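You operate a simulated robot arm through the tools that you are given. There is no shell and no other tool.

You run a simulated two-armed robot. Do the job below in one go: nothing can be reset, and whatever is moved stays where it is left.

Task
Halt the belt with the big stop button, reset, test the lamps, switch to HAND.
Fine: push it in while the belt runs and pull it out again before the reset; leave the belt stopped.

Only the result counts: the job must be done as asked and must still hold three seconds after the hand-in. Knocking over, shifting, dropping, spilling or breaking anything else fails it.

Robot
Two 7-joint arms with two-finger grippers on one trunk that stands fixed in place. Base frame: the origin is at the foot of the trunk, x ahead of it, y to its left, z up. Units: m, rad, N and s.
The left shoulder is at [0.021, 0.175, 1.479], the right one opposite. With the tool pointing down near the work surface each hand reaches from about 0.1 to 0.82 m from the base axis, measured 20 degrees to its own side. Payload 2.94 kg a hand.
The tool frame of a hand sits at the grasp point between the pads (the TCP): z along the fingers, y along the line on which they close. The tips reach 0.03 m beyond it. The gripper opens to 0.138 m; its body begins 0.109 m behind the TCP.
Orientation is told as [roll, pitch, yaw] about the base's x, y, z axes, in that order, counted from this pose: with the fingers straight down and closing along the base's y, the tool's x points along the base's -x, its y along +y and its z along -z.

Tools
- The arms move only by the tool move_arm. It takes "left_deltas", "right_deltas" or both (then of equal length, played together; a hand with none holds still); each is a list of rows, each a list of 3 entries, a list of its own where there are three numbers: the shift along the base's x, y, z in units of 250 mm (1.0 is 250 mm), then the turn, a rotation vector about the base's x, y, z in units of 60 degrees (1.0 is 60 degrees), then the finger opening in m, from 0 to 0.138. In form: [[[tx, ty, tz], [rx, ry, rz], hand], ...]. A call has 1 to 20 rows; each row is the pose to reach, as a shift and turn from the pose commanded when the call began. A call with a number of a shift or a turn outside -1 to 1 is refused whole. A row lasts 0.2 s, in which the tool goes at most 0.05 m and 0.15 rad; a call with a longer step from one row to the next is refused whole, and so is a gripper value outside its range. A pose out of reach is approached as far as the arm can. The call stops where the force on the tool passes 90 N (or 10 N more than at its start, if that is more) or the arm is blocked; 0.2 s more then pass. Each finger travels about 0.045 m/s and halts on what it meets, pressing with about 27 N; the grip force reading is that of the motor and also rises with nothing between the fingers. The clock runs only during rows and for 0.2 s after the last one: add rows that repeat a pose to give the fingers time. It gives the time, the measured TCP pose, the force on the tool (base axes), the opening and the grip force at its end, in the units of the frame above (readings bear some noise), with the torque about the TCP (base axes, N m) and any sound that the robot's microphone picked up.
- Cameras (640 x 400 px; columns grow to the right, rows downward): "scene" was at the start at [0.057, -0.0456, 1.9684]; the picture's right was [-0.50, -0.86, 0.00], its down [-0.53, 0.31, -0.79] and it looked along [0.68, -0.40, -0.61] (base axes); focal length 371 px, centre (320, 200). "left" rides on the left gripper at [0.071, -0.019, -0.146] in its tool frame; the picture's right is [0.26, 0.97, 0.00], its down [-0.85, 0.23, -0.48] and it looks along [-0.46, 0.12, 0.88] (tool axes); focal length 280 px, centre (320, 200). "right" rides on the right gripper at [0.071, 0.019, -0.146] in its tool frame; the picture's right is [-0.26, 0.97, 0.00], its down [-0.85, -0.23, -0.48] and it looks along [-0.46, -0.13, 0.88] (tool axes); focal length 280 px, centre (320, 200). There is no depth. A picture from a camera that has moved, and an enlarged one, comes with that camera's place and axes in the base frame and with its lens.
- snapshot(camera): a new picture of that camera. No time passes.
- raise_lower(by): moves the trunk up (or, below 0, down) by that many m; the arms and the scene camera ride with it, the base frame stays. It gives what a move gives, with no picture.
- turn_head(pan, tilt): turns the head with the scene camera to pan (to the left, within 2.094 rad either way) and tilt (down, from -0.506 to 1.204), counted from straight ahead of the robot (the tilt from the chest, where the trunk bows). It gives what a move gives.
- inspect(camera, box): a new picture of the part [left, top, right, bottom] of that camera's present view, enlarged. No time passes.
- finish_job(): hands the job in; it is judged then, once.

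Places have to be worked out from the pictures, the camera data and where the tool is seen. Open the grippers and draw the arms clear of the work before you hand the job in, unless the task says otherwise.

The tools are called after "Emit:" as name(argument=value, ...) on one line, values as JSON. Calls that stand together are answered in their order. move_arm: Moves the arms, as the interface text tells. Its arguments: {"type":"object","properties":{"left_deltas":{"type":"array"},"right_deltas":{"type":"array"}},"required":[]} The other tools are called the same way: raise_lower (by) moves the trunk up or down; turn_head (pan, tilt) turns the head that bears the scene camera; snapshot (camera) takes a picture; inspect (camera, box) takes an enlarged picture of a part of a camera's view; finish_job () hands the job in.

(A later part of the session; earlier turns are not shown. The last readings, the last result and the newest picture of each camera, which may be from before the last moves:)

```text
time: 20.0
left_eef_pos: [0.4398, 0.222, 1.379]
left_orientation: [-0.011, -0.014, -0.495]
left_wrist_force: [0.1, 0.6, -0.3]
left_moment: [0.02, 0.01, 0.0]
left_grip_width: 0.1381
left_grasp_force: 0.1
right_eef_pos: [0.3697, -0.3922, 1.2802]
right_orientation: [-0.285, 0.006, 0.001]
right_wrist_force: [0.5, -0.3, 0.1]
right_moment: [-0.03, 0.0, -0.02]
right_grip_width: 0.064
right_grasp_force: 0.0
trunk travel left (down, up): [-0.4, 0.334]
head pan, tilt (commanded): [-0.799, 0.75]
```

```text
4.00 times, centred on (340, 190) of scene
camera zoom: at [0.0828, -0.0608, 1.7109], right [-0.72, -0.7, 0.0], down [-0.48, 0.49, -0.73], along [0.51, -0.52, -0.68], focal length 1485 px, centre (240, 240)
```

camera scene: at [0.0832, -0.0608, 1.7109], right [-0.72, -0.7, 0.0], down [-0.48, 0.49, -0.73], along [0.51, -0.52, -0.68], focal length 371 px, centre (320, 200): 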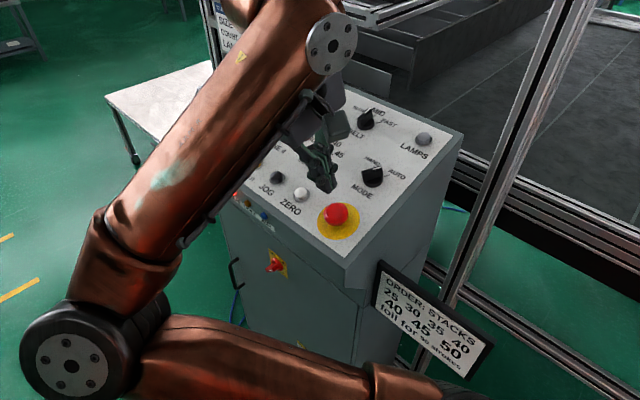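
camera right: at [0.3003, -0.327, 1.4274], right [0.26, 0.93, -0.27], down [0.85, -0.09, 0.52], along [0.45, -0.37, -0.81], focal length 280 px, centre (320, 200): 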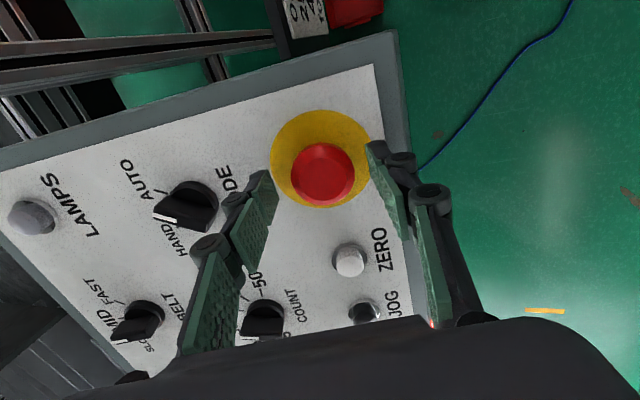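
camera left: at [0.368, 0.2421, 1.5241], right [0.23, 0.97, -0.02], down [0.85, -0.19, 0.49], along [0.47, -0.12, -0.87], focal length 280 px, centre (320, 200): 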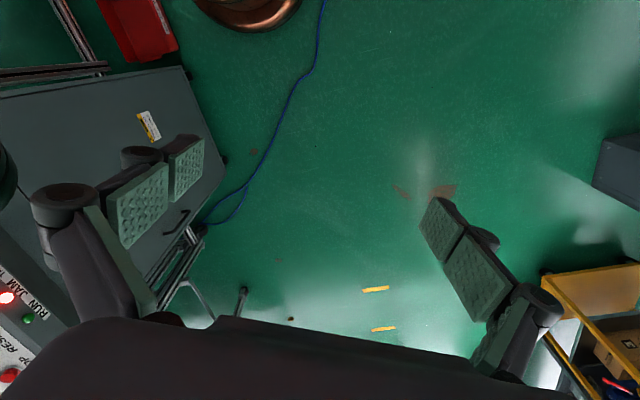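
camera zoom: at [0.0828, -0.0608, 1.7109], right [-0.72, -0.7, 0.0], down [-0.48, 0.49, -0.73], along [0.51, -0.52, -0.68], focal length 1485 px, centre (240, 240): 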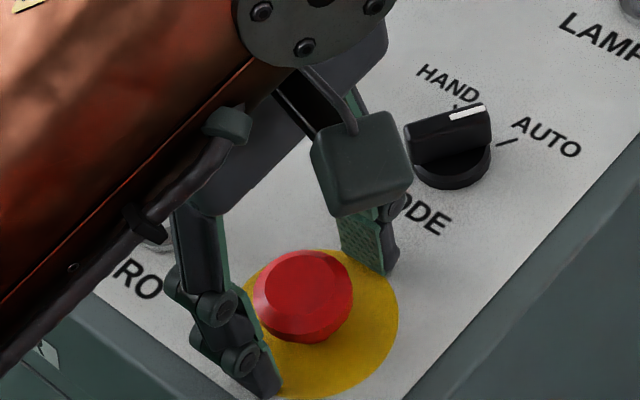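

The head top is now level with the TCP and the pads extend below the rim on both sides. I'll close on the head.

Emit:
move_arm(right_deltas=[[[0, 0.007, -0.002], [0, 0, 0], 0.056], [[0, 0.007, -0.002], [0, 0, 0], 0.046], [[0, 0.007, -0.002], [0, 0, 0], 0.02], [[0, 0.007, -0.002], [0, 0, 0], 0.0], [[0, 0.007, -0.002], [0, 0, 0], 0.0], [[0, 0.007, -0.002], [0, 0, 0], 0.0]])

Emit:
inspect(camera="right", box=[240, 100, 420, 220])

Emit:
inspect(camera="scene", box=[290, 140, 390, 240])

```text
time: 21.4
left_eef_pos: [0.4392, 0.2228, 1.3771]
left_orientation: [-0.01, -0.016, -0.496]
left_wrist_force: [0.3, -0.1, 0.0]
left_moment: [-0.04, 0.02, -0.03]
left_grip_width: 0.1379
left_grasp_force: 0.0
right_eef_pos: [0.3691, -0.3899, 1.2792]
right_orientation: [-0.284, 0.005, 0.001]
right_wrist_force: [0.2, -1.0, 1.7]
right_moment: [-0.11, 0.02, 0.01]
right_grip_width: 0.0399
right_grasp_force: 44.9
trunk travel left (down, up): [-0.4, 0.334]
head pan, tilt (commanded): [-0.799, 0.75]
```

```text
3.33 times, centred on (330, 160) of right
camera zoom: at [0.3003, -0.3292, 1.4131], right [0.26, 0.93, -0.27], down [0.85, -0.09, 0.52], along [0.46, -0.37, -0.81], focal length 935 px, centre (287, 333)
```

zoom: 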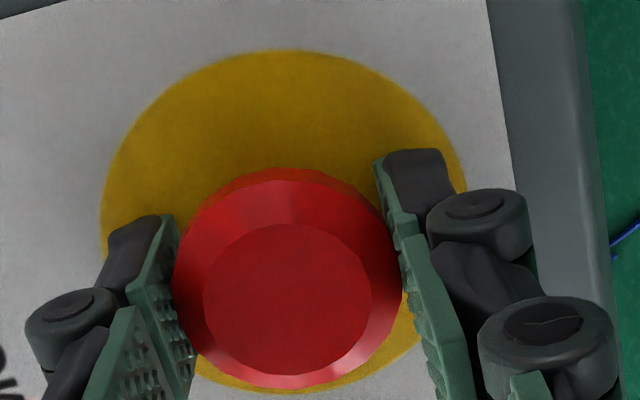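

```text
4.00 times, centred on (340, 190) of scene
camera zoom: at [0.0828, -0.0611, 1.7109], right [-0.72, -0.7, 0.0], down [-0.48, 0.49, -0.73], along [0.51, -0.52, -0.68], focal length 1485 px, centre (240, 240)
```

zoom: 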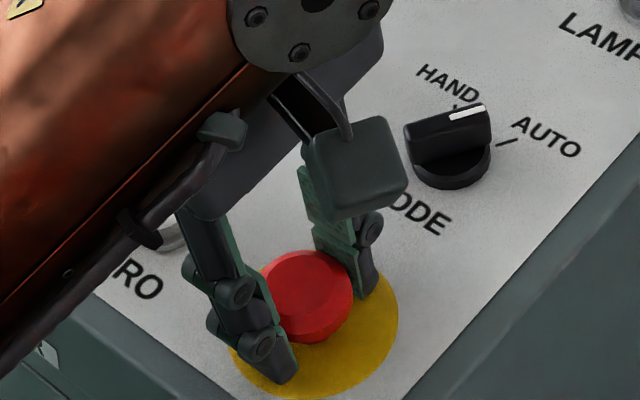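

I have a firm grip: opening 0.040 m at about 45 N. I'll pull straight out along the panel normal in small steps and watch the force.

Emit:
move_arm(right_deltas=[[[0, 0.01, 0.006], [0, 0, 0], 0], [[0, 0.0125, 0.0145], [0, 0, 0], 0], [[0, 0.0155, 0.024], [0, 0, 0], 0], [[0, 0.0185, 0.0335], [0, 0, 0], 0], [[0, 0.0215, 0.043], [0, 0, 0], 0], [[0, 0.0245, 0.0525], [0, 0, 0], 0]])

Emit:
inspect(camera="right", box=[240, 100, 420, 220])

Emit:
inspect(camera="scene", box=[290, 140, 390, 240])

```text
time: 22.8
left_eef_pos: [0.4418, 0.2194, 1.3775]
left_orientation: [-0.007, -0.012, -0.496]
left_wrist_force: [-1.4, -0.5, 0.4]
left_moment: [0.01, -0.02, 0.0]
left_grip_width: 0.1381
left_grasp_force: 0.0
right_eef_pos: [0.3702, -0.3876, 1.2864]
right_orientation: [-0.273, 0.011, -0.004]
right_wrist_force: [-2.8, -12.5, -36.0]
right_moment: [-0.21, -0.03, 0.0]
right_grip_width: 0.0404
right_grasp_force: 44.7
trunk travel left (down, up): [-0.4, 0.334]
head pan, tilt (commanded): [-0.799, 0.75]
```

```text
3.33 times, centred on (330, 160) of right
camera zoom: at [0.3014, -0.3277, 1.423], right [0.26, 0.93, -0.26], down [0.85, -0.1, 0.51], along [0.45, -0.36, -0.82], focal length 935 px, centre (287, 333)
```

zoom: 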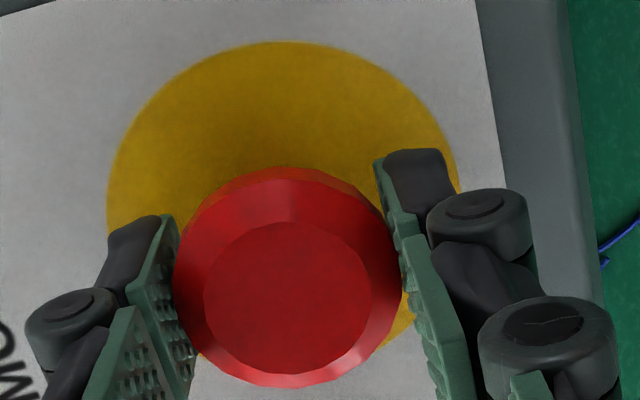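

```text
4.00 times, centred on (340, 190) of scene
camera zoom: at [0.0847, -0.0664, 1.7101], right [-0.72, -0.7, 0.0], down [-0.48, 0.49, -0.73], along [0.51, -0.52, -0.68], focal length 1485 px, centre (240, 240)
```

zoom: 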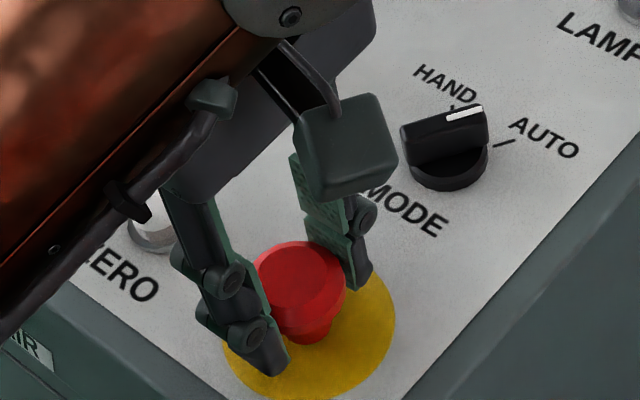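

The mushroom has moved out with the hand and the stem shows again, with about 38 N of pull and no slip. I'll pull a few more millimetres to be sure it passes its detent.

Emit:
move_arm(right_deltas=[[[0, 0.003, 0.01], [0, 0, 0], 0], [[0, 0.006, 0.02], [0, 0, 0], 0], [[0, 0.0085, 0.0287], [0, 0, 0], 0]])

Emit:
inspect(camera="right", box=[240, 100, 420, 220])

Emit:
inspect(camera="scene", box=[290, 140, 390, 240])

```text
time: 23.6
left_eef_pos: [0.4416, 0.219, 1.3768]
left_orientation: [-0.008, -0.014, -0.495]
left_wrist_force: [0.4, 0.2, -0.2]
left_moment: [0.0, 0.01, 0.01]
left_grip_width: 0.1379
left_grasp_force: 0.0
right_eef_pos: [0.3708, -0.3852, 1.2979]
right_orientation: [-0.282, 0.007, 0.0]
right_wrist_force: [-3.0, -8.3, -37.6]
right_moment: [-0.1, -0.01, 0.04]
right_grip_width: 0.0404
right_grasp_force: 44.9
trunk travel left (down, up): [-0.4, 0.334]
head pan, tilt (commanded): [-0.799, 0.75]
```

```text
3.33 times, centred on (330, 160) of right
camera zoom: at [0.3015, -0.3244, 1.432], right [0.26, 0.93, -0.27], down [0.85, -0.09, 0.51], along [0.45, -0.36, -0.81], focal length 935 px, centre (287, 333)
```

zoom: 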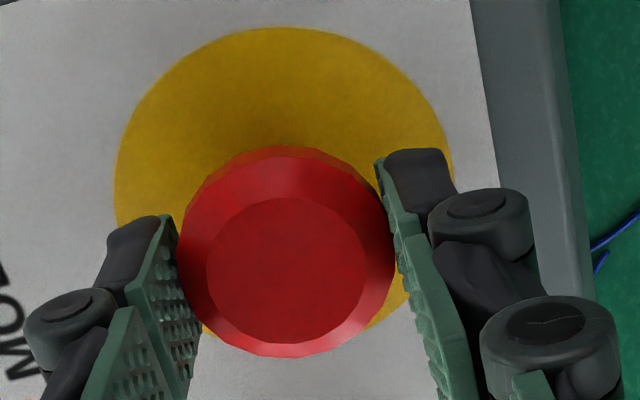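

```text
4.00 times, centred on (340, 190) of scene
camera zoom: at [0.0845, -0.0657, 1.7105], right [-0.72, -0.7, 0.0], down [-0.48, 0.49, -0.73], along [0.51, -0.52, -0.68], focal length 1485 px, centre (240, 240)
```

zoom: 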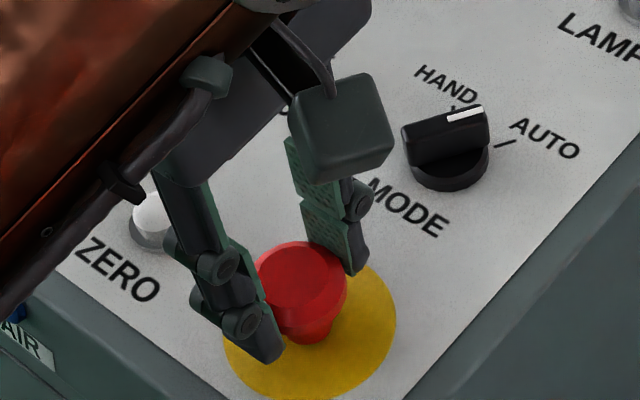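

The head is at its outer stop and the pads have begun to slip, so the button is fully out. I'll open the fingers, retreat, and check.

Emit:
move_arm(right_deltas=[[[0, -0.004, -0.014], [0, 0, 0], 0], [[0, -0.004, -0.014], [0, 0, 0], 0.064], [[0, -0.004, -0.014], [0, 0, 0], 0.064], [[0, -0.004, -0.014], [0, 0, 0], 0.064], [[0, 0.015, 0.05], [0, 0, 0], 0.064], [[0, 0.045, 0.15], [0, 0, 0], 0.064], [[0, 0.08, 0.27], [0, 0, 0], 0.064], [[0, 0.11, 0.38], [0, 0, 0], 0.03], [[0, 0.11, 0.38], [0, 0, 0], 0.0], [[0, 0.11, 0.38], [0, 0, 0], 0.0]])

Emit:
inspect(camera="scene", box=[260, 120, 440, 260])

Emit:
snapshot(camera="right")

Emit:
inspect(camera="left", box=[0, 240, 160, 400])

```text
time: 25.8
left_eef_pos: [0.4392, 0.2228, 1.3789]
left_orientation: [-0.01, -0.015, -0.496]
left_wrist_force: [-0.4, -0.1, -0.6]
left_moment: [0.0, -0.04, 0.01]
left_grip_width: 0.1381
left_grasp_force: 0.1
right_eef_pos: [0.3711, -0.3529, 1.3953]
right_orientation: [-0.284, 0.005, 0.001]
right_wrist_force: [-0.4, -0.1, -0.1]
right_moment: [0.02, 0.0, -0.03]
right_grip_width: 0.0001
right_grasp_force: 5.3
trunk travel left (down, up): [-0.4, 0.334]
head pan, tilt (commanded): [-0.799, 0.75]
```

```text
2.86 times, centred on (350, 190) of scene
camera zoom: at [0.0823, -0.0608, 1.7109], right [-0.72, -0.7, 0.0], down [-0.48, 0.49, -0.73], along [0.51, -0.52, -0.68], focal length 1061 px, centre (234, 229)
```

zoom: 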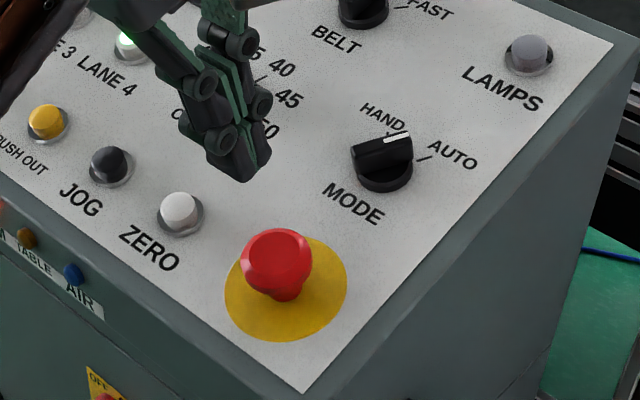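

```text
taken
camera right: at [0.3005, -0.292, 1.529], right [0.26, 0.93, -0.27], down [0.85, -0.09, 0.52], along [0.46, -0.37, -0.81], focal length 280 px, centre (320, 200)
```

right: 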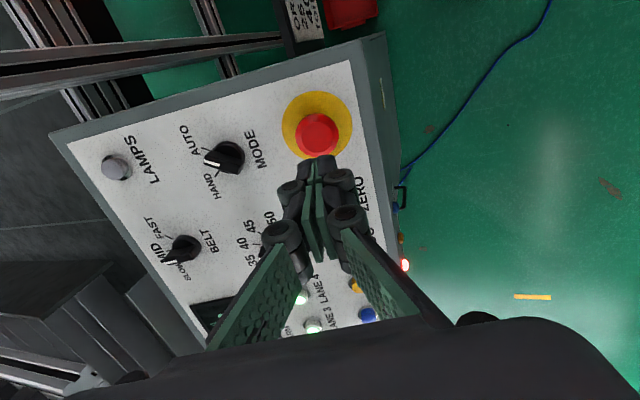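

```text
2.50 times, centred on (80, 320) of left
camera zoom: at [0.3672, 0.242, 1.5243], right [0.23, 0.97, -0.02], down [0.85, -0.19, 0.49], along [0.47, -0.12, -0.87], focal length 701 px, centre (920, -100)
```

zoom: 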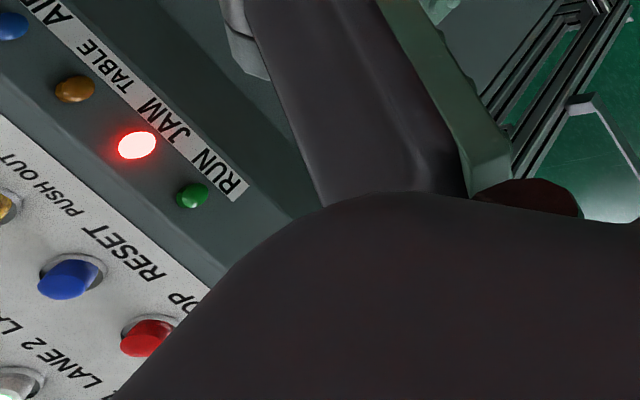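

The E-stop is back at its original height and JAM stays lit until the reset. I'll carry the closed right hand toward RESET at safe height, moving the left hand further left so the right elbow has room.

Emit:
move_arm(right_deltas=[[[0, 0, 0], [0, 0, 0], 0], [[0, 0, 0], [0, 0, 0], 0], [[0.12, 0, 0], [0, 0, 0], 0], [[0.28, 0, 0], [0, 0, 0], 0], [[0.44, 0, 0], [0, 0, 0], 0], [[0.6, 0, 0], [0, 0, 0], 0], [[0.76, 0, 0], [0, 0, 0], 0], [[0.9, 0, 0], [0, 0, 0], 0], [[0.98, 0, 0], [0, 0, 0], 0], [[0.98, 0, 0], [0, 0, 0], 0]], left_deltas=[[[0, 0.12, 0], [0, 0, 0], 0.138], [[0, 0.24, 0], [0, 0, 0], 0.138], [[0, 0.36, 0], [0, 0, 0], 0.138], [[0, 0.4, 0], [0, 0, 0], 0.138], [[0, 0.4, 0], [0, 0, 0], 0.138], [[0, 0.4, 0], [0, 0, 0], 0.138], [[0, 0.4, 0], [0, 0, 0], 0.138], [[0, 0.4, 0], [0, 0, 0], 0.138], [[0, 0.4, 0], [0, 0, 0], 0.138], [[0, 0.4, 0], [0, 0, 0], 0.138]])

Emit:
snapshot(camera="scene")

Emit:
snapshot(camera="right")

Emit:
snapshot(camera="left")

```text
time: 28.0
left_eef_pos: [0.4408, 0.3223, 1.3778]
left_orientation: [-0.014, -0.014, -0.496]
left_wrist_force: [0.3, 0.5, -0.4]
left_moment: [0.0, -0.01, 0.04]
left_grip_width: 0.1383
left_grasp_force: 0.1
right_eef_pos: [0.615, -0.3551, 1.3964]
right_orientation: [-0.284, 0.005, 0.0]
right_wrist_force: [0.0, -0.6, -0.1]
right_moment: [0.01, 0.0, -0.01]
right_grip_width: 0.0
right_grasp_force: 27.0
trunk travel left (down, up): [-0.4, 0.334]
head pan, tilt (commanded): [-0.799, 0.75]
```

```text
taken
camera scene: at [0.0825, -0.0607, 1.711], right [-0.72, -0.7, 0.0], down [-0.48, 0.49, -0.73], along [0.51, -0.52, -0.68], focal length 371 px, centre (320, 200)
```

scene: 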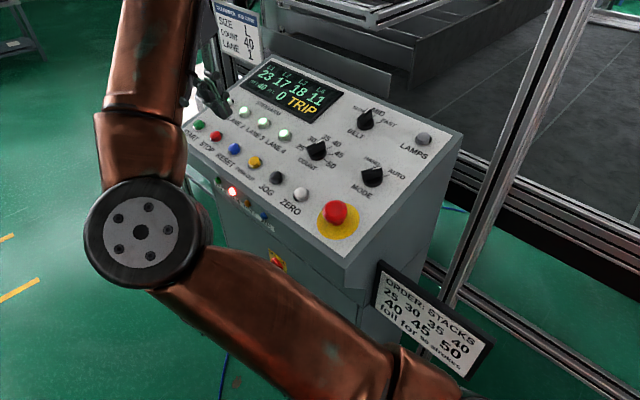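

```text
taken
camera right: at [0.5452, -0.2946, 1.5298], right [0.26, 0.93, -0.27], down [0.85, -0.09, 0.52], along [0.46, -0.37, -0.81], focal length 280 px, centre (320, 200)
```

right: 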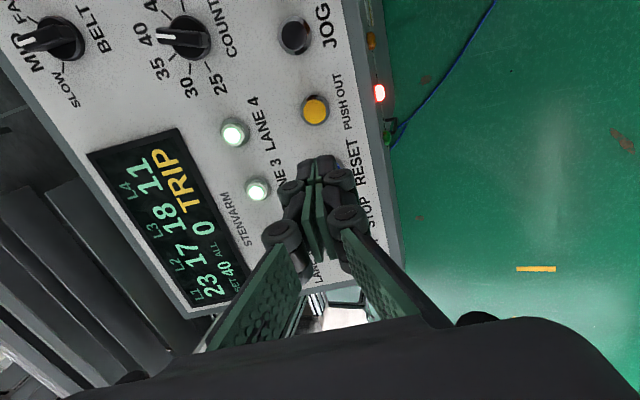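

```text
taken
camera left: at [0.368, 0.3425, 1.5237], right [0.23, 0.97, -0.02], down [0.85, -0.19, 0.49], along [0.47, -0.12, -0.87], focal length 280 px, centre (320, 200)
```

left: 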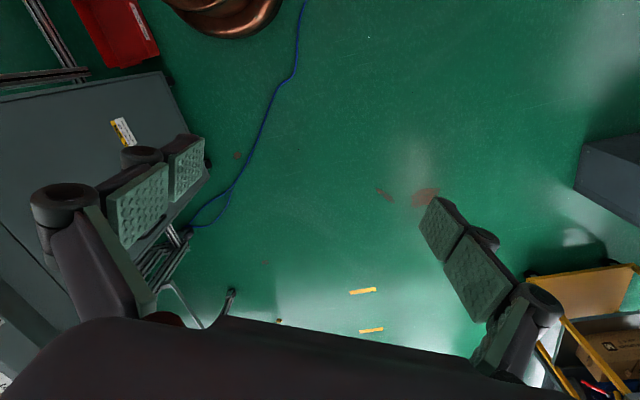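

The display now reads TRIP and shows the belt halted. The front button row lies right under the tool axis, and RESET should be 49 mm further in x. I'll move there and descend to just above it.

Emit:
move_arm(right_deltas=[[[0.1, 0.001, 0], [0, 0, 0], 0], [[0.196, 0.003, 0], [0, 0, 0], 0], [[0.196, -0.04, -0.144], [0, 0, 0], 0], [[0.196, -0.08, -0.278], [0, 0, 0], 0], [[0.196, -0.104, -0.36], [0, 0, 0], 0], [[0.196, -0.104, -0.36], [0, 0, 0], 0]])

Emit:
snapshot(camera="right")

Emit:
inspect(camera="scene", box=[170, 50, 350, 190])

```text
time: 29.4
left_eef_pos: [0.4415, 0.3237, 1.3776]
left_orientation: [-0.012, -0.013, -0.496]
left_wrist_force: [0.2, 0.2, -0.2]
left_moment: [-0.02, -0.03, 0.03]
left_grip_width: 0.1379
left_grasp_force: 0.1
right_eef_pos: [0.6652, -0.3799, 1.3059]
right_orientation: [-0.285, 0.005, 0.003]
right_wrist_force: [-0.2, 0.3, -0.4]
right_moment: [-0.03, -0.05, 0.02]
right_grip_width: 0.0
right_grasp_force: 27.4
trunk travel left (down, up): [-0.4, 0.334]
head pan, tilt (commanded): [-0.799, 0.75]
```

```text
taken
camera right: at [0.5941, -0.3189, 1.4389], right [0.26, 0.93, -0.27], down [0.85, -0.09, 0.52], along [0.46, -0.37, -0.81], focal length 280 px, centre (320, 200)
```

right: 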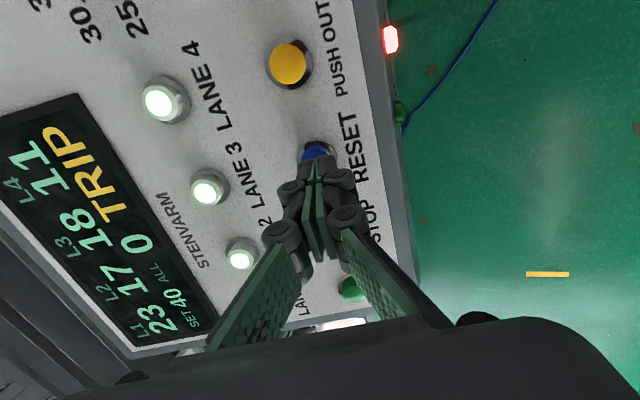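

```text
2.86 times, centred on (260, 120) of scene
camera zoom: at [0.0827, -0.0607, 1.711], right [-0.72, -0.7, 0.0], down [-0.48, 0.49, -0.73], along [0.51, -0.52, -0.68], focal length 1061 px, centre (491, 429)
```

zoom: 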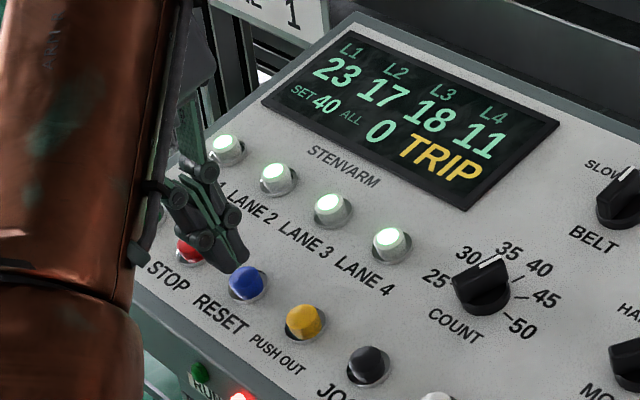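

RESET is just under the tips. I'll zoom in to check the lateral alignment before pressing.

Emit:
inspect(camera="right", box=[270, 110, 370, 190])

Emit:
inspect(camera="scene", box=[200, 110, 270, 160])

```text
5.00 times, centred on (320, 150) of right
camera zoom: at [0.5941, -0.3189, 1.4389], right [0.26, 0.93, -0.27], down [0.85, -0.09, 0.52], along [0.46, -0.37, -0.81], focal length 1402 px, centre (320, 450)
```

zoom: 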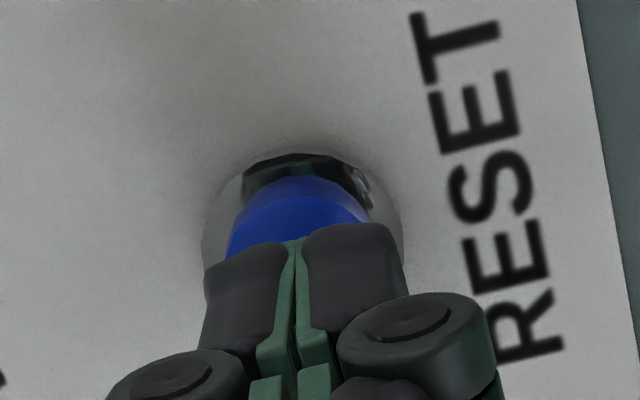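

```text
8.00 times, centred on (235, 135) of scene
camera zoom: at [0.0827, -0.0607, 1.711], right [-0.72, -0.7, 0.0], down [-0.48, 0.49, -0.73], along [0.51, -0.52, -0.68], focal length 2971 px, centre (1000, 720)
```

zoom: 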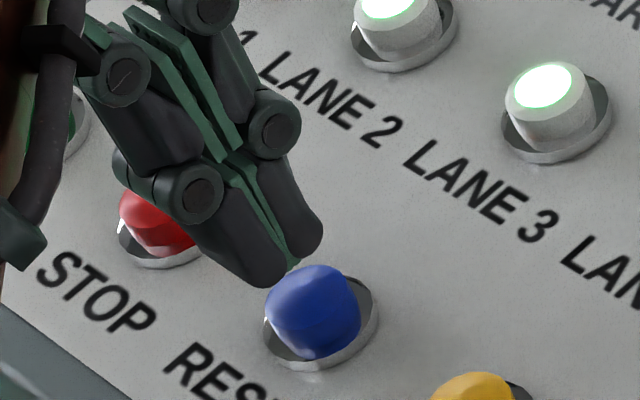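

Aligned within about 3 mm of the button's centre. I'll press along the normal in fine steps.

Emit:
move_arm(right_deltas=[[[0.004, -0.016, -0.028], [0, 0, 0], 0], [[0.004, -0.024, -0.056], [0, 0, 0], 0], [[0.004, -0.033, -0.082], [0, 0, 0], 0], [[0.004, -0.0341, -0.0858], [0, 0, 0], 0], [[0.004, -0.0353, -0.0897], [0, 0, 0], 0], [[0.004, -0.0364, -0.0935], [0, 0, 0], 0], [[0.004, -0.0376, -0.0973], [0, 0, 0], 0], [[0.004, -0.0387, -0.1012], [0, 0, 0], 0], [[0.004, -0.0398, -0.105], [0, 0, 0], 0]])

Emit:
inspect(camera="scene", box=[170, 50, 350, 190])

```text
time: 31.4
left_eef_pos: [0.4402, 0.3244, 1.3771]
left_orientation: [-0.014, -0.018, -0.497]
left_wrist_force: [0.3, -0.3, -0.4]
left_moment: [0.02, -0.02, 0.0]
left_grip_width: 0.1382
left_grasp_force: 0.0
right_eef_pos: [0.6661, -0.3879, 1.2801]
right_orientation: [-0.287, 0.003, 0.002]
right_wrist_force: [4.5, 0.5, 18.5]
right_moment: [-0.15, -0.08, 0.06]
right_grip_width: 0.006
right_grasp_force: 28.1
trunk travel left (down, up): [-0.4, 0.334]
head pan, tilt (commanded): [-0.799, 0.75]
heard: click
```

```text
2.86 times, centred on (260, 120) of scene
camera zoom: at [0.0818, -0.0596, 1.7112], right [-0.72, -0.7, 0.0], down [-0.48, 0.49, -0.73], along [0.51, -0.52, -0.68], focal length 1061 px, centre (491, 429)
```

zoom: 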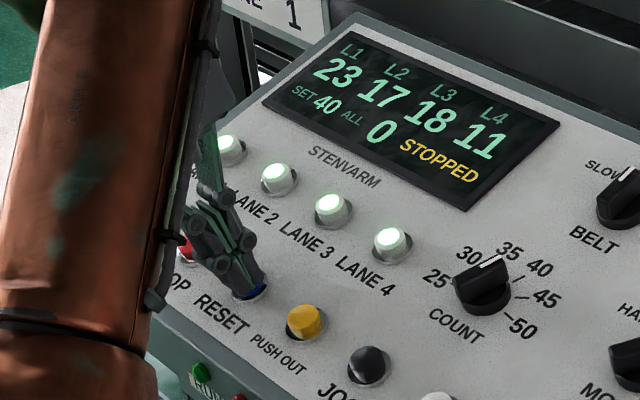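

There was a click, the display reads STOPPED and JAM is out, so the reset is done. I'll retract and carry the hand at safe height toward the LAMPS button.

Emit:
move_arm(right_deltas=[[[0, 0.02, 0.06], [0, 0, 0], 0], [[0, 0.06, 0.2], [0, 0, 0], 0], [[0, 0.1, 0.33], [0, 0, 0], 0], [[0, 0.137, 0.46], [0, 0, 0], 0], [[-0.137, 0.046, 0.491], [0, 0, 0], 0], [[-0.274, -0.045, 0.523], [0, 0, 0], 0], [[-0.411, -0.136, 0.554], [0, 0, 0], 0], [[-0.549, -0.227, 0.586], [0, 0, 0], 0], [[-0.686, -0.318, 0.617], [0, 0, 0], 0], [[-0.823, -0.409, 0.649], [0, 0, 0], 0], [[-0.96, -0.5, 0.68], [0, 0, 0], 0], [[-0.96, -0.5, 0.68], [0, 0, 0], 0]])

Emit:
snapshot(camera="right")

Emit:
snapshot(camera="scene")

```text
time: 34.0
left_eef_pos: [0.4419, 0.3246, 1.378]
left_orientation: [-0.012, -0.016, -0.497]
left_wrist_force: [0.2, 0.4, 0.5]
left_moment: [-0.03, 0.02, 0.0]
left_grip_width: 0.138
left_grasp_force: 0.0
right_eef_pos: [0.4273, -0.5122, 1.4479]
right_orientation: [-0.284, 0.009, 0.0]
right_wrist_force: [-0.3, 0.2, 0.8]
right_moment: [-0.02, 0.01, 0.0]
right_grip_width: 0.0001
right_grasp_force: 28.7
trunk travel left (down, up): [-0.4, 0.334]
head pan, tilt (commanded): [-0.799, 0.75]
```

```text
taken
camera right: at [0.3569, -0.452, 1.5817], right [0.26, 0.93, -0.27], down [0.85, -0.09, 0.52], along [0.45, -0.37, -0.81], focal length 280 px, centre (320, 200)
```

right: 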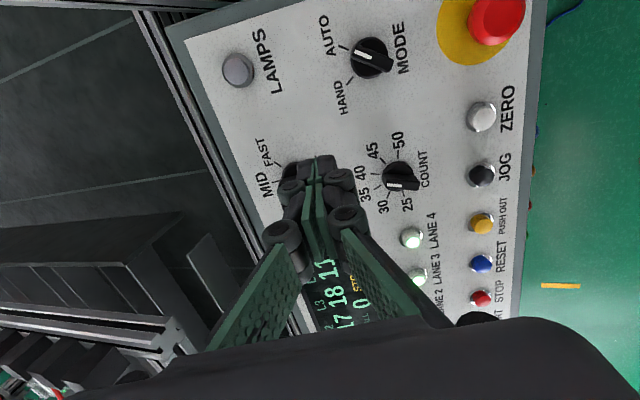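

```text
taken
camera scene: at [0.0838, -0.0602, 1.7108], right [-0.72, -0.7, 0.0], down [-0.48, 0.49, -0.73], along [0.51, -0.52, -0.68], focal length 371 px, centre (320, 200)
```

scene: 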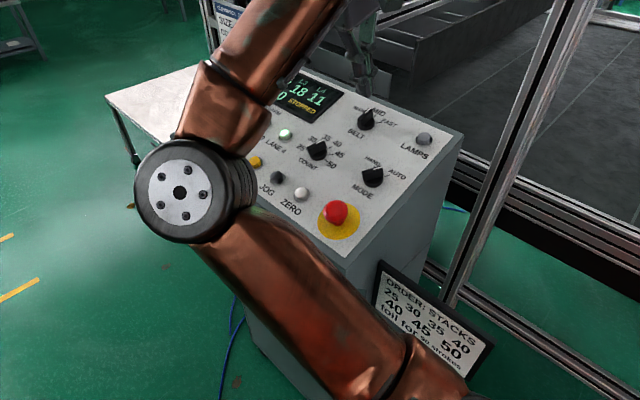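

LAMPS works out at about (0.3545,-0.616,1.319), matching my earlier estimate. I'll move over it, partway down, and check clearance to the frame.

Emit:
move_arm(right_deltas=[[[-0.1, -0.08, 0.024], [0, 0, 0], 0], [[-0.2, -0.16, 0.048], [0, 0, 0], 0], [[-0.291, -0.241, 0.0716], [0, 0, 0], 0], [[-0.291, -0.27, -0.03], [0, 0, 0], 0], [[-0.291, -0.298, -0.12], [0, 0, 0], 0], [[-0.291, -0.298, -0.12], [0, 0, 0], 0]])

Emit:
snapshot(camera="right")

Emit:
snapshot(camera="scene")

```text
time: 35.4
left_eef_pos: [0.4414, 0.3221, 1.3791]
left_orientation: [-0.01, -0.015, -0.496]
left_wrist_force: [0.7, 0.4, -0.6]
left_moment: [-0.02, -0.01, -0.02]
left_grip_width: 0.1377
left_grasp_force: 0.1
right_eef_pos: [0.352, -0.5883, 1.418]
right_orientation: [-0.284, 0.004, 0.0]
right_wrist_force: [0.7, 0.4, 1.2]
right_moment: [-0.03, -0.01, 0.01]
right_grip_width: 0.0
right_grasp_force: 28.5
trunk travel left (down, up): [-0.4, 0.334]
head pan, tilt (commanded): [-0.799, 0.75]
```

```text
taken
camera right: at [0.2828, -0.528, 1.5521], right [0.26, 0.93, -0.27], down [0.85, -0.09, 0.52], along [0.46, -0.37, -0.81], focal length 280 px, centre (320, 200)
```

right: 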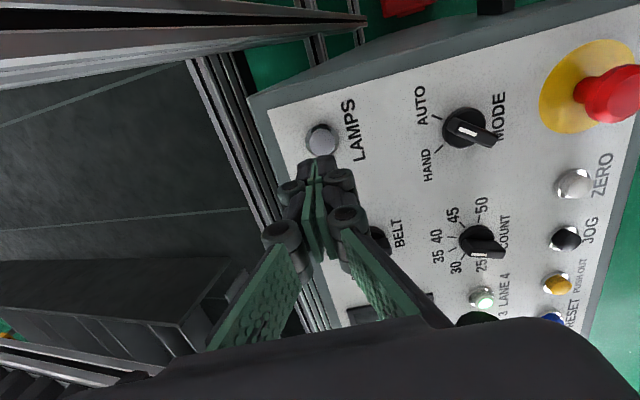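

```text
taken
camera scene: at [0.0825, -0.061, 1.711], right [-0.72, -0.7, 0.0], down [-0.48, 0.49, -0.73], along [0.51, -0.52, -0.68], focal length 371 px, centre (320, 200)
```

scene: 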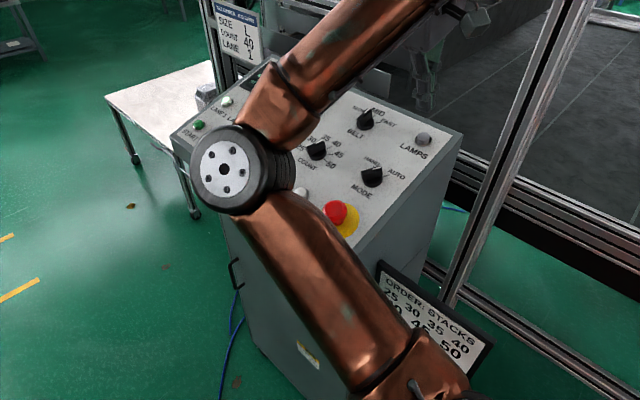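

The hand is well placed and clear of the frame, but the right elbow looks close to the panel's front edge. I'll check it with the left camera before descending.

Emit:
snapshot(camera="left")

Emit:
inspect(camera="scene", box=[180, 100, 440, 300])

```text
taken
camera left: at [0.3681, 0.3422, 1.5239], right [0.23, 0.97, -0.02], down [0.85, -0.19, 0.49], along [0.47, -0.12, -0.87], focal length 280 px, centre (320, 200)
```

left: 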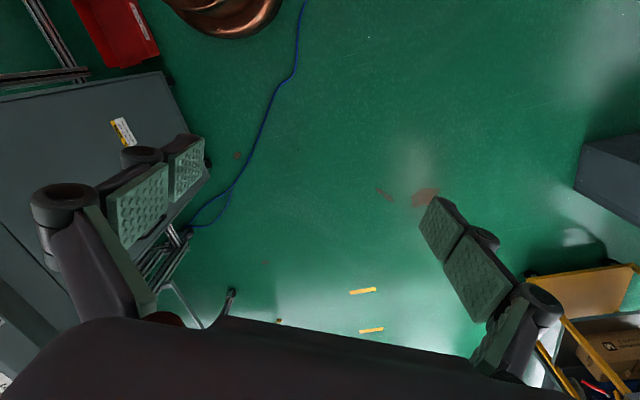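

```text
2.00 times, centred on (310, 200) of scene
camera zoom: at [0.0825, -0.061, 1.711], right [-0.72, -0.7, 0.0], down [-0.48, 0.49, -0.73], along [0.51, -0.52, -0.68], focal length 743 px, centre (340, 200)
```

zoom: 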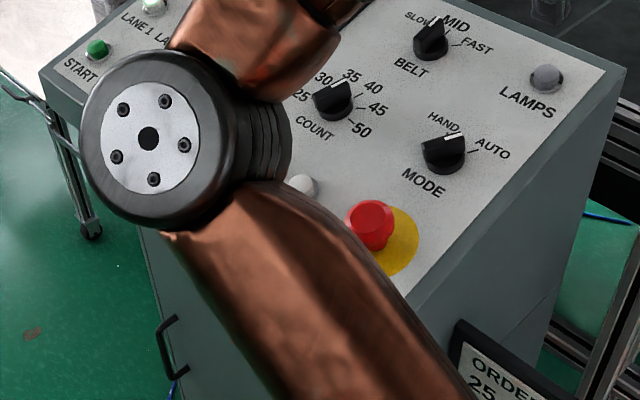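

By my estimate the elbow is around (0.44,-0.27,1.39), still several centimetres clear of the panel and E-stop. I'll check the LAMPS alignment up close and descend in steps while watching the elbow.

Emit:
inspect(camera="right", box=[270, 100, 370, 180])

Emit:
move_arm(right_deltas=[[[0.006, -0.015, -0.058], [0, 0, 0], 0], [[0.006, -0.034, -0.115], [0, 0, 0], 0], [[0.006, -0.046, -0.154], [0, 0, 0], 0], [[0.006, -0.046, -0.154], [0, 0, 0], 0]])

Emit:
snapshot(camera="right")

Emit:
snapshot(camera="scene")

```text
5.00 times, centred on (320, 140) of right
camera zoom: at [0.2828, -0.528, 1.5521], right [0.26, 0.93, -0.27], down [0.85, -0.09, 0.52], along [0.46, -0.37, -0.81], focal length 1402 px, centre (320, 500)
```

zoom: 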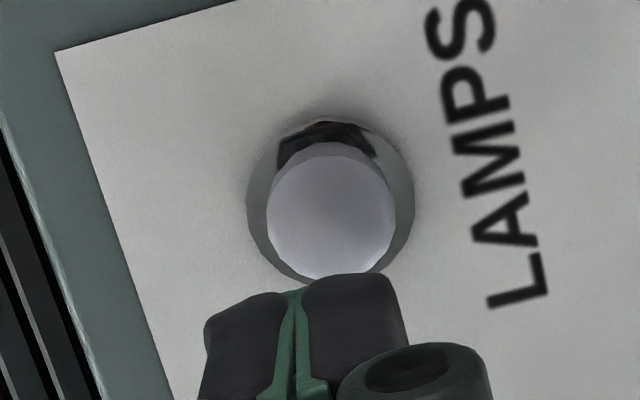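

```text
time: 36.4
left_eef_pos: [0.4403, 0.323, 1.3783]
left_orientation: [-0.01, -0.015, -0.495]
left_wrist_force: [-0.1, -0.5, -0.4]
left_moment: [0.01, 0.01, 0.04]
left_grip_width: 0.138
left_grasp_force: 0.2
right_eef_pos: [0.3529, -0.601, 1.3789]
right_orientation: [-0.284, 0.006, 0.001]
right_wrist_force: [0.0, 0.4, 0.1]
right_moment: [0.01, -0.01, 0.01]
right_grip_width: 0.0
right_grasp_force: 29.0
trunk travel left (down, up): [-0.4, 0.334]
head pan, tilt (commanded): [-0.799, 0.75]
```

```text
taken
camera right: at [0.2837, -0.5397, 1.5134], right [0.26, 0.93, -0.27], down [0.85, -0.09, 0.52], along [0.46, -0.37, -0.81], focal length 280 px, centre (320, 200)
```

right: 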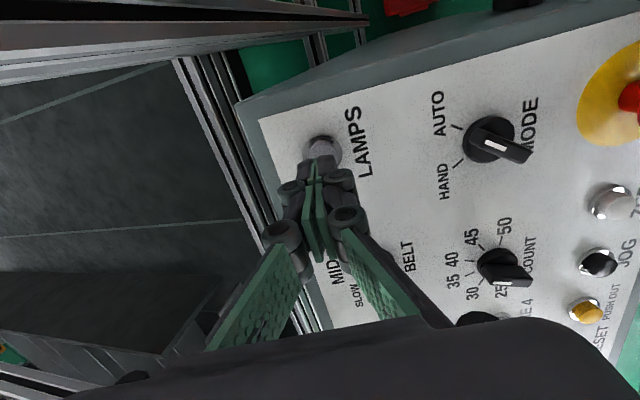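

```text
taken
camera scene: at [0.0827, -0.0612, 1.7109], right [-0.72, -0.7, 0.0], down [-0.48, 0.49, -0.73], along [0.51, -0.52, -0.68], focal length 371 px, centre (320, 200)
```

scene: 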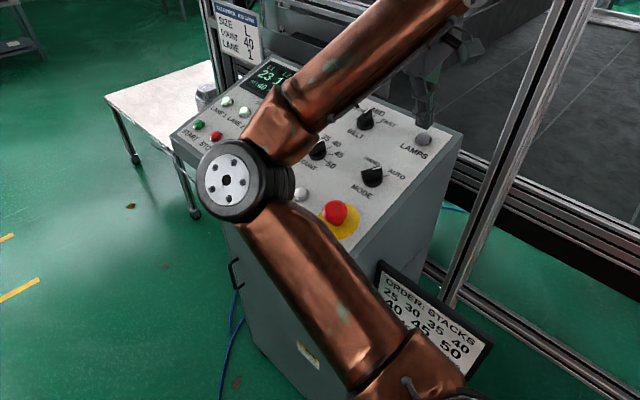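

Still well aligned and clear. I'll shift 3.5 mm in x to centre on the button and press in fine steps.

Emit:
move_arm(right_deltas=[[[0.014, -0.0137, -0.046], [0, 0, 0], 0], [[0.014, -0.0274, -0.092], [0, 0, 0], 0], [[0.014, -0.0342, -0.115], [0, 0, 0], 0], [[0.014, -0.0376, -0.1265], [0, 0, 0], 0], [[0.014, -0.0388, -0.1303], [0, 0, 0], 0], [[0.014, -0.0399, -0.1341], [0, 0, 0], 0], [[0.014, -0.041, -0.138], [0, 0, 0], 0], [[0.014, -0.0422, -0.1418], [0, 0, 0], 0], [[0.014, -0.0434, -0.1456], [0, 0, 0], 0]])

Emit:
snapshot(camera="scene")

Emit:
inspect(camera="right", box=[270, 100, 370, 180])

```text
time: 38.4
left_eef_pos: [0.4393, 0.3268, 1.3785]
left_orientation: [-0.013, -0.016, -0.494]
left_wrist_force: [0.2, 0.3, -0.3]
left_moment: [0.04, 0.0, 0.02]
left_grip_width: 0.1381
left_grasp_force: 0.1
right_eef_pos: [0.356, -0.609, 1.3462]
right_orientation: [-0.292, 0.004, 0.003]
right_wrist_force: [3.3, -5.7, 38.1]
right_moment: [-0.43, -0.02, 0.06]
right_grip_width: 0.0058
right_grasp_force: 28.6
trunk travel left (down, up): [-0.4, 0.334]
head pan, tilt (commanded): [-0.799, 0.75]
heard: click
```

```text
taken
camera scene: at [0.0812, -0.0582, 1.7114], right [-0.72, -0.7, 0.0], down [-0.47, 0.49, -0.73], along [0.51, -0.53, -0.68], focal length 371 px, centre (320, 200)
```

scene: 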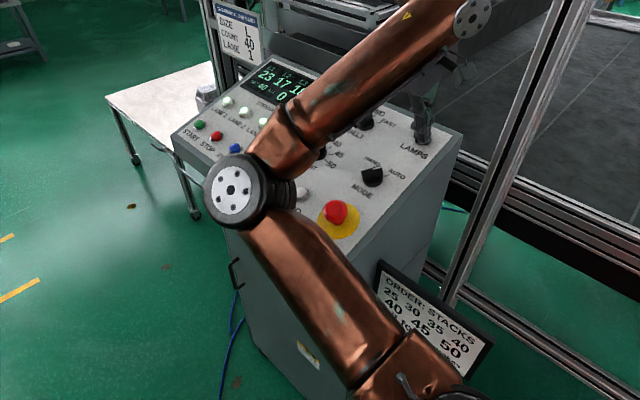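

```text
5.00 times, centred on (320, 140) of right
camera zoom: at [0.2861, -0.5478, 1.4803], right [0.26, 0.93, -0.28], down [0.85, -0.08, 0.52], along [0.46, -0.37, -0.81], focal length 1402 px, centre (320, 500)
```

zoom: 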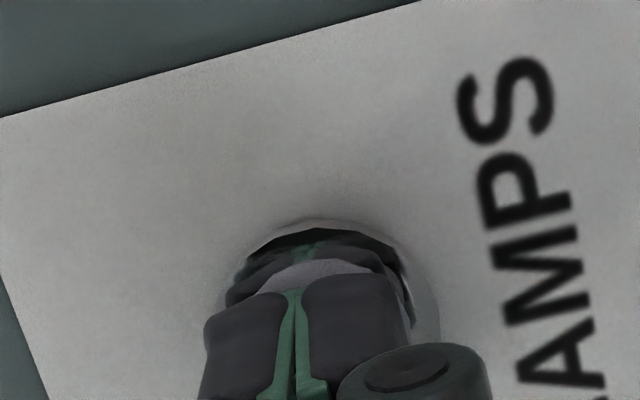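

Click heard and the LAMPS button is held down. I'll look at the lamps while it's pressed.

Emit:
inspect(camera="scene", box=[170, 60, 350, 180])

Emit:
snapshot(camera="left")

Emit:
snapshot(camera="right")

```text
3.33 times, centred on (260, 120) of scene
camera zoom: at [0.0812, -0.0582, 1.7114], right [-0.72, -0.7, 0.0], down [-0.47, 0.49, -0.73], along [0.51, -0.53, -0.68], focal length 1238 px, centre (520, 467)
```

zoom: 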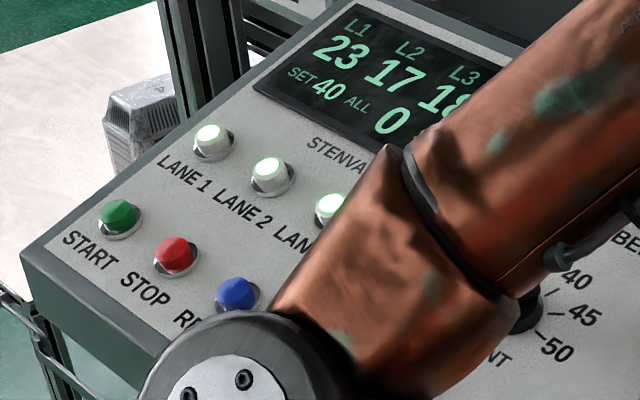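

```text
taken
camera left: at [0.3668, 0.3447, 1.5238], right [0.23, 0.97, -0.02], down [0.85, -0.19, 0.49], along [0.47, -0.13, -0.87], focal length 280 px, centre (320, 200)
```

left: 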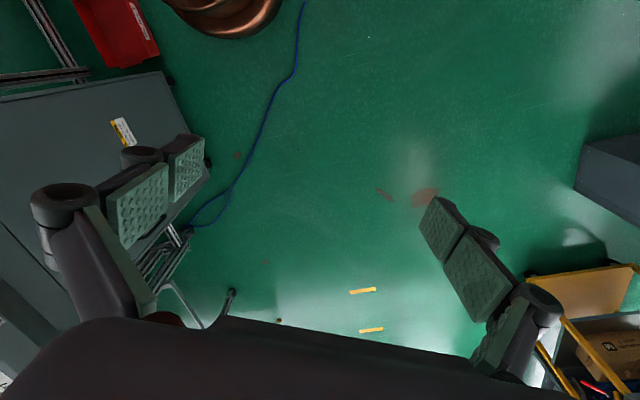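

```text
taken
camera right: at [0.2861, -0.5478, 1.4803], right [0.26, 0.93, -0.28], down [0.85, -0.08, 0.52], along [0.46, -0.37, -0.81], focal length 280 px, centre (320, 200)
```

right: 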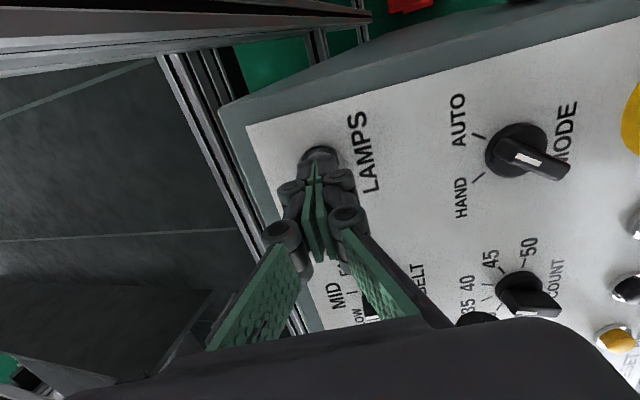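

The front indicator strip isn't in view. I'll keep the button held and bring the left hand back 12 cm so its camera can see those lamps during the test.

Emit:
move_arm(left_deltas=[[[0, -0.12, 0], [0, 0, 0], 0.138], [[0, -0.24, 0], [0, 0, 0], 0.138], [[0, -0.36, 0], [0, 0, 0], 0.138], [[0, -0.48, 0], [0, 0, 0], 0.138], [[0, -0.48, 0], [0, 0, 0], 0.138]])

Emit:
snapshot(camera="left")

Emit:
inspect(camera="left", box=[0, 220, 160, 400])

```text
time: 39.6
left_eef_pos: [0.4392, 0.2049, 1.3794]
left_orientation: [-0.014, -0.017, -0.495]
left_wrist_force: [0.0, 0.3, -0.5]
left_moment: [0.02, 0.01, 0.03]
left_grip_width: 0.138
left_grasp_force: 0.1
right_eef_pos: [0.3557, -0.6084, 1.3463]
right_orientation: [-0.29, 0.004, -0.001]
right_wrist_force: [1.4, 3.2, 35.4]
right_moment: [-0.19, 0.02, 0.03]
right_grip_width: 0.006
right_grasp_force: 28.5
trunk travel left (down, up): [-0.4, 0.334]
head pan, tilt (commanded): [-0.799, 0.75]
```

```text
taken
camera left: at [0.3661, 0.2241, 1.5249], right [0.23, 0.97, -0.02], down [0.85, -0.19, 0.49], along [0.47, -0.13, -0.87], focal length 280 px, centre (320, 200)
```

left: 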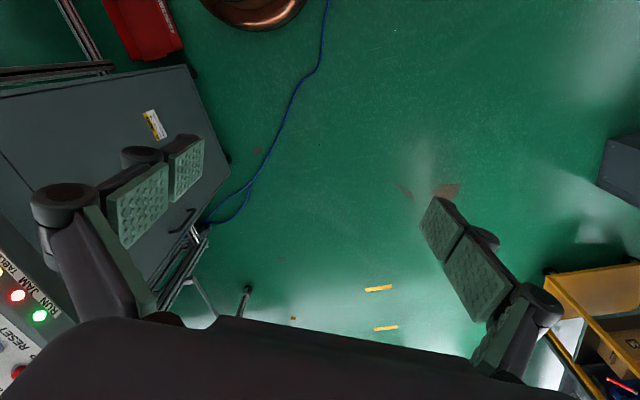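

```text
2.22 times, centred on (80, 310) of left
camera zoom: at [0.3661, 0.2241, 1.5249], right [0.23, 0.97, -0.02], down [0.85, -0.19, 0.49], along [0.47, -0.13, -0.87], focal length 623 px, centre (853, -44)
```

zoom: 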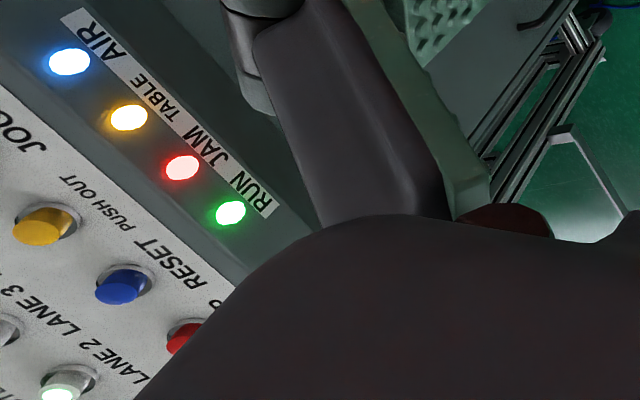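

The lamp test works: AIR, TABLE, JAM and RUN are all lit. I'll release the button, retreat along the normal and move above the MODE knob, easing the left hand back out.

Emit:
move_arm(right_deltas=[[[0, 0.011, 0.038], [0, 0, 0], 0], [[0, 0.046, 0.153], [0, 0, 0], 0], [[0, 0.08, 0.268], [0, 0, 0], 0], [[0.02, 0.2, 0.25], [0, 0, 0], 0], [[0.05, 0.36, 0.24], [0, 0, 0], 0], [[0.09, 0.5, 0.23], [0, 0, 0], 0.05], [[0.093, 0.6, 0.22], [0, 0, 0], 0.05], [[0.093, 0.6, 0.22], [0, 0, 0], 0.05], [[0.093, 0.6, 0.22], [0, 0, 0], 0.05]], left_deltas=[[[0, 0, 0], [0, 0, 0], 0.138], [[0, 0, 0], [0, 0, 0], 0.138], [[0, 0.1, 0], [0, 0, 0], 0.138], [[0, 0.2, 0], [0, 0, 0], 0.138], [[0, 0.3, 0], [0, 0, 0], 0.138], [[0, 0.4, 0], [0, 0, 0], 0.138], [[0, 0.48, 0], [0, 0, 0], 0.138], [[0, 0.48, 0], [0, 0, 0], 0.138], [[0, 0.48, 0], [0, 0, 0], 0.138]])

Emit:
snapshot(camera="right")

Emit:
snapshot(camera="scene")

```text
time: 41.6
left_eef_pos: [0.4393, 0.3235, 1.3785]
left_orientation: [-0.012, -0.016, -0.496]
left_wrist_force: [0.1, 0.1, 0.0]
left_moment: [0.01, -0.03, 0.01]
left_grip_width: 0.1377
left_grasp_force: 0.1
right_eef_pos: [0.3817, -0.4632, 1.3974]
right_orientation: [-0.283, 0.005, -0.001]
right_wrist_force: [0.2, 0.0, -0.3]
right_moment: [-0.02, 0.01, -0.01]
right_grip_width: 0.0502
right_grasp_force: 0.2
trunk travel left (down, up): [-0.4, 0.334]
head pan, tilt (commanded): [-0.799, 0.75]
```

```text
taken
camera right: at [0.3114, -0.4016, 1.5324], right [0.26, 0.93, -0.27], down [0.85, -0.09, 0.52], along [0.46, -0.37, -0.81], focal length 280 px, centre (320, 200)
```

right: 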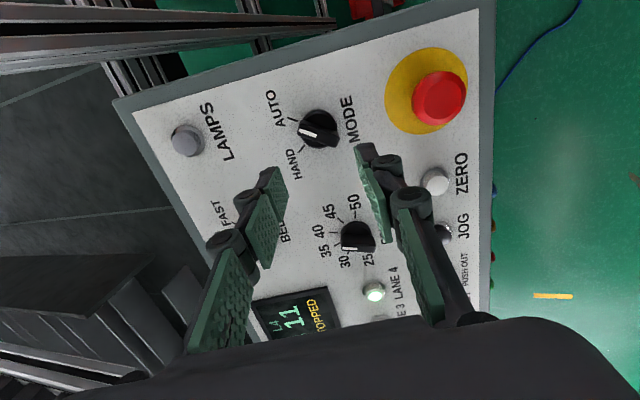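

```text
taken
camera scene: at [0.0827, -0.0605, 1.7109], right [-0.72, -0.7, 0.0], down [-0.48, 0.49, -0.73], along [0.51, -0.52, -0.68], focal length 371 px, centre (320, 200)
```

scene: 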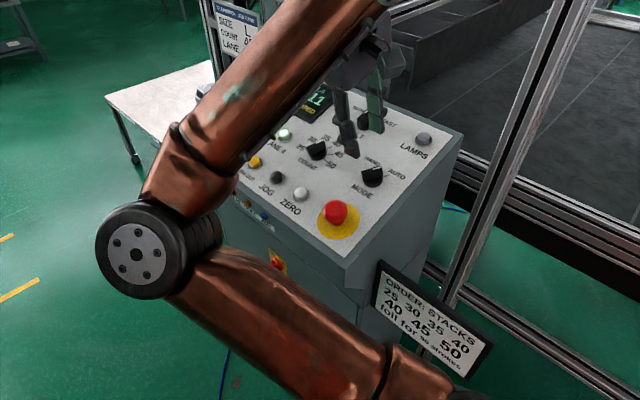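

Emit:
inspect(camera="right", box=[250, 80, 370, 180])

Emit:
inspect(camera="scene", box=[320, 130, 440, 220])

```text
4.00 times, centred on (310, 130) of right
camera zoom: at [0.3114, -0.4016, 1.5324], right [0.26, 0.93, -0.27], down [0.85, -0.09, 0.52], along [0.46, -0.37, -0.81], focal length 1122 px, centre (360, 480)
```

zoom: 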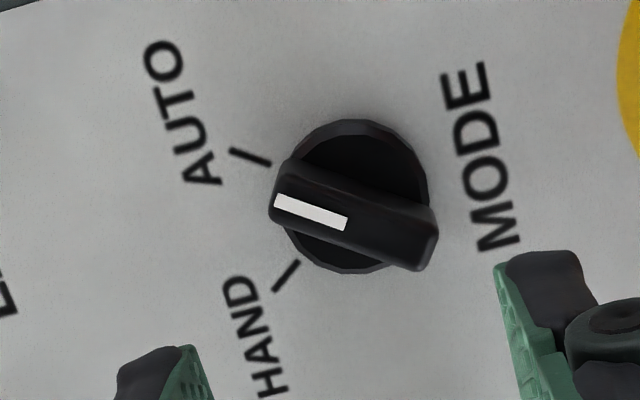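

```text
4.44 times, centred on (380, 175) of scene
camera zoom: at [0.0827, -0.0605, 1.7109], right [-0.72, -0.7, 0.0], down [-0.48, 0.49, -0.73], along [0.51, -0.52, -0.68], focal length 1650 px, centre (53, 311)
```

zoom: 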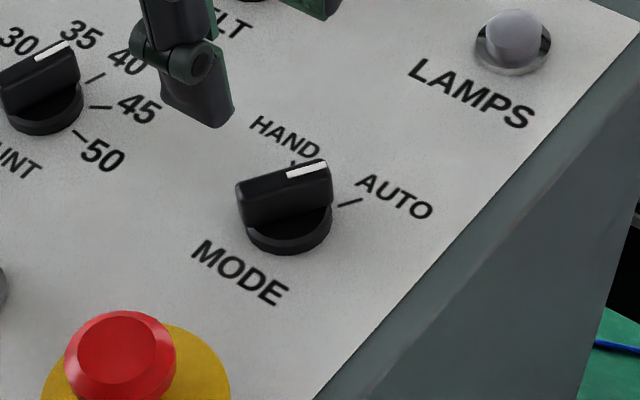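

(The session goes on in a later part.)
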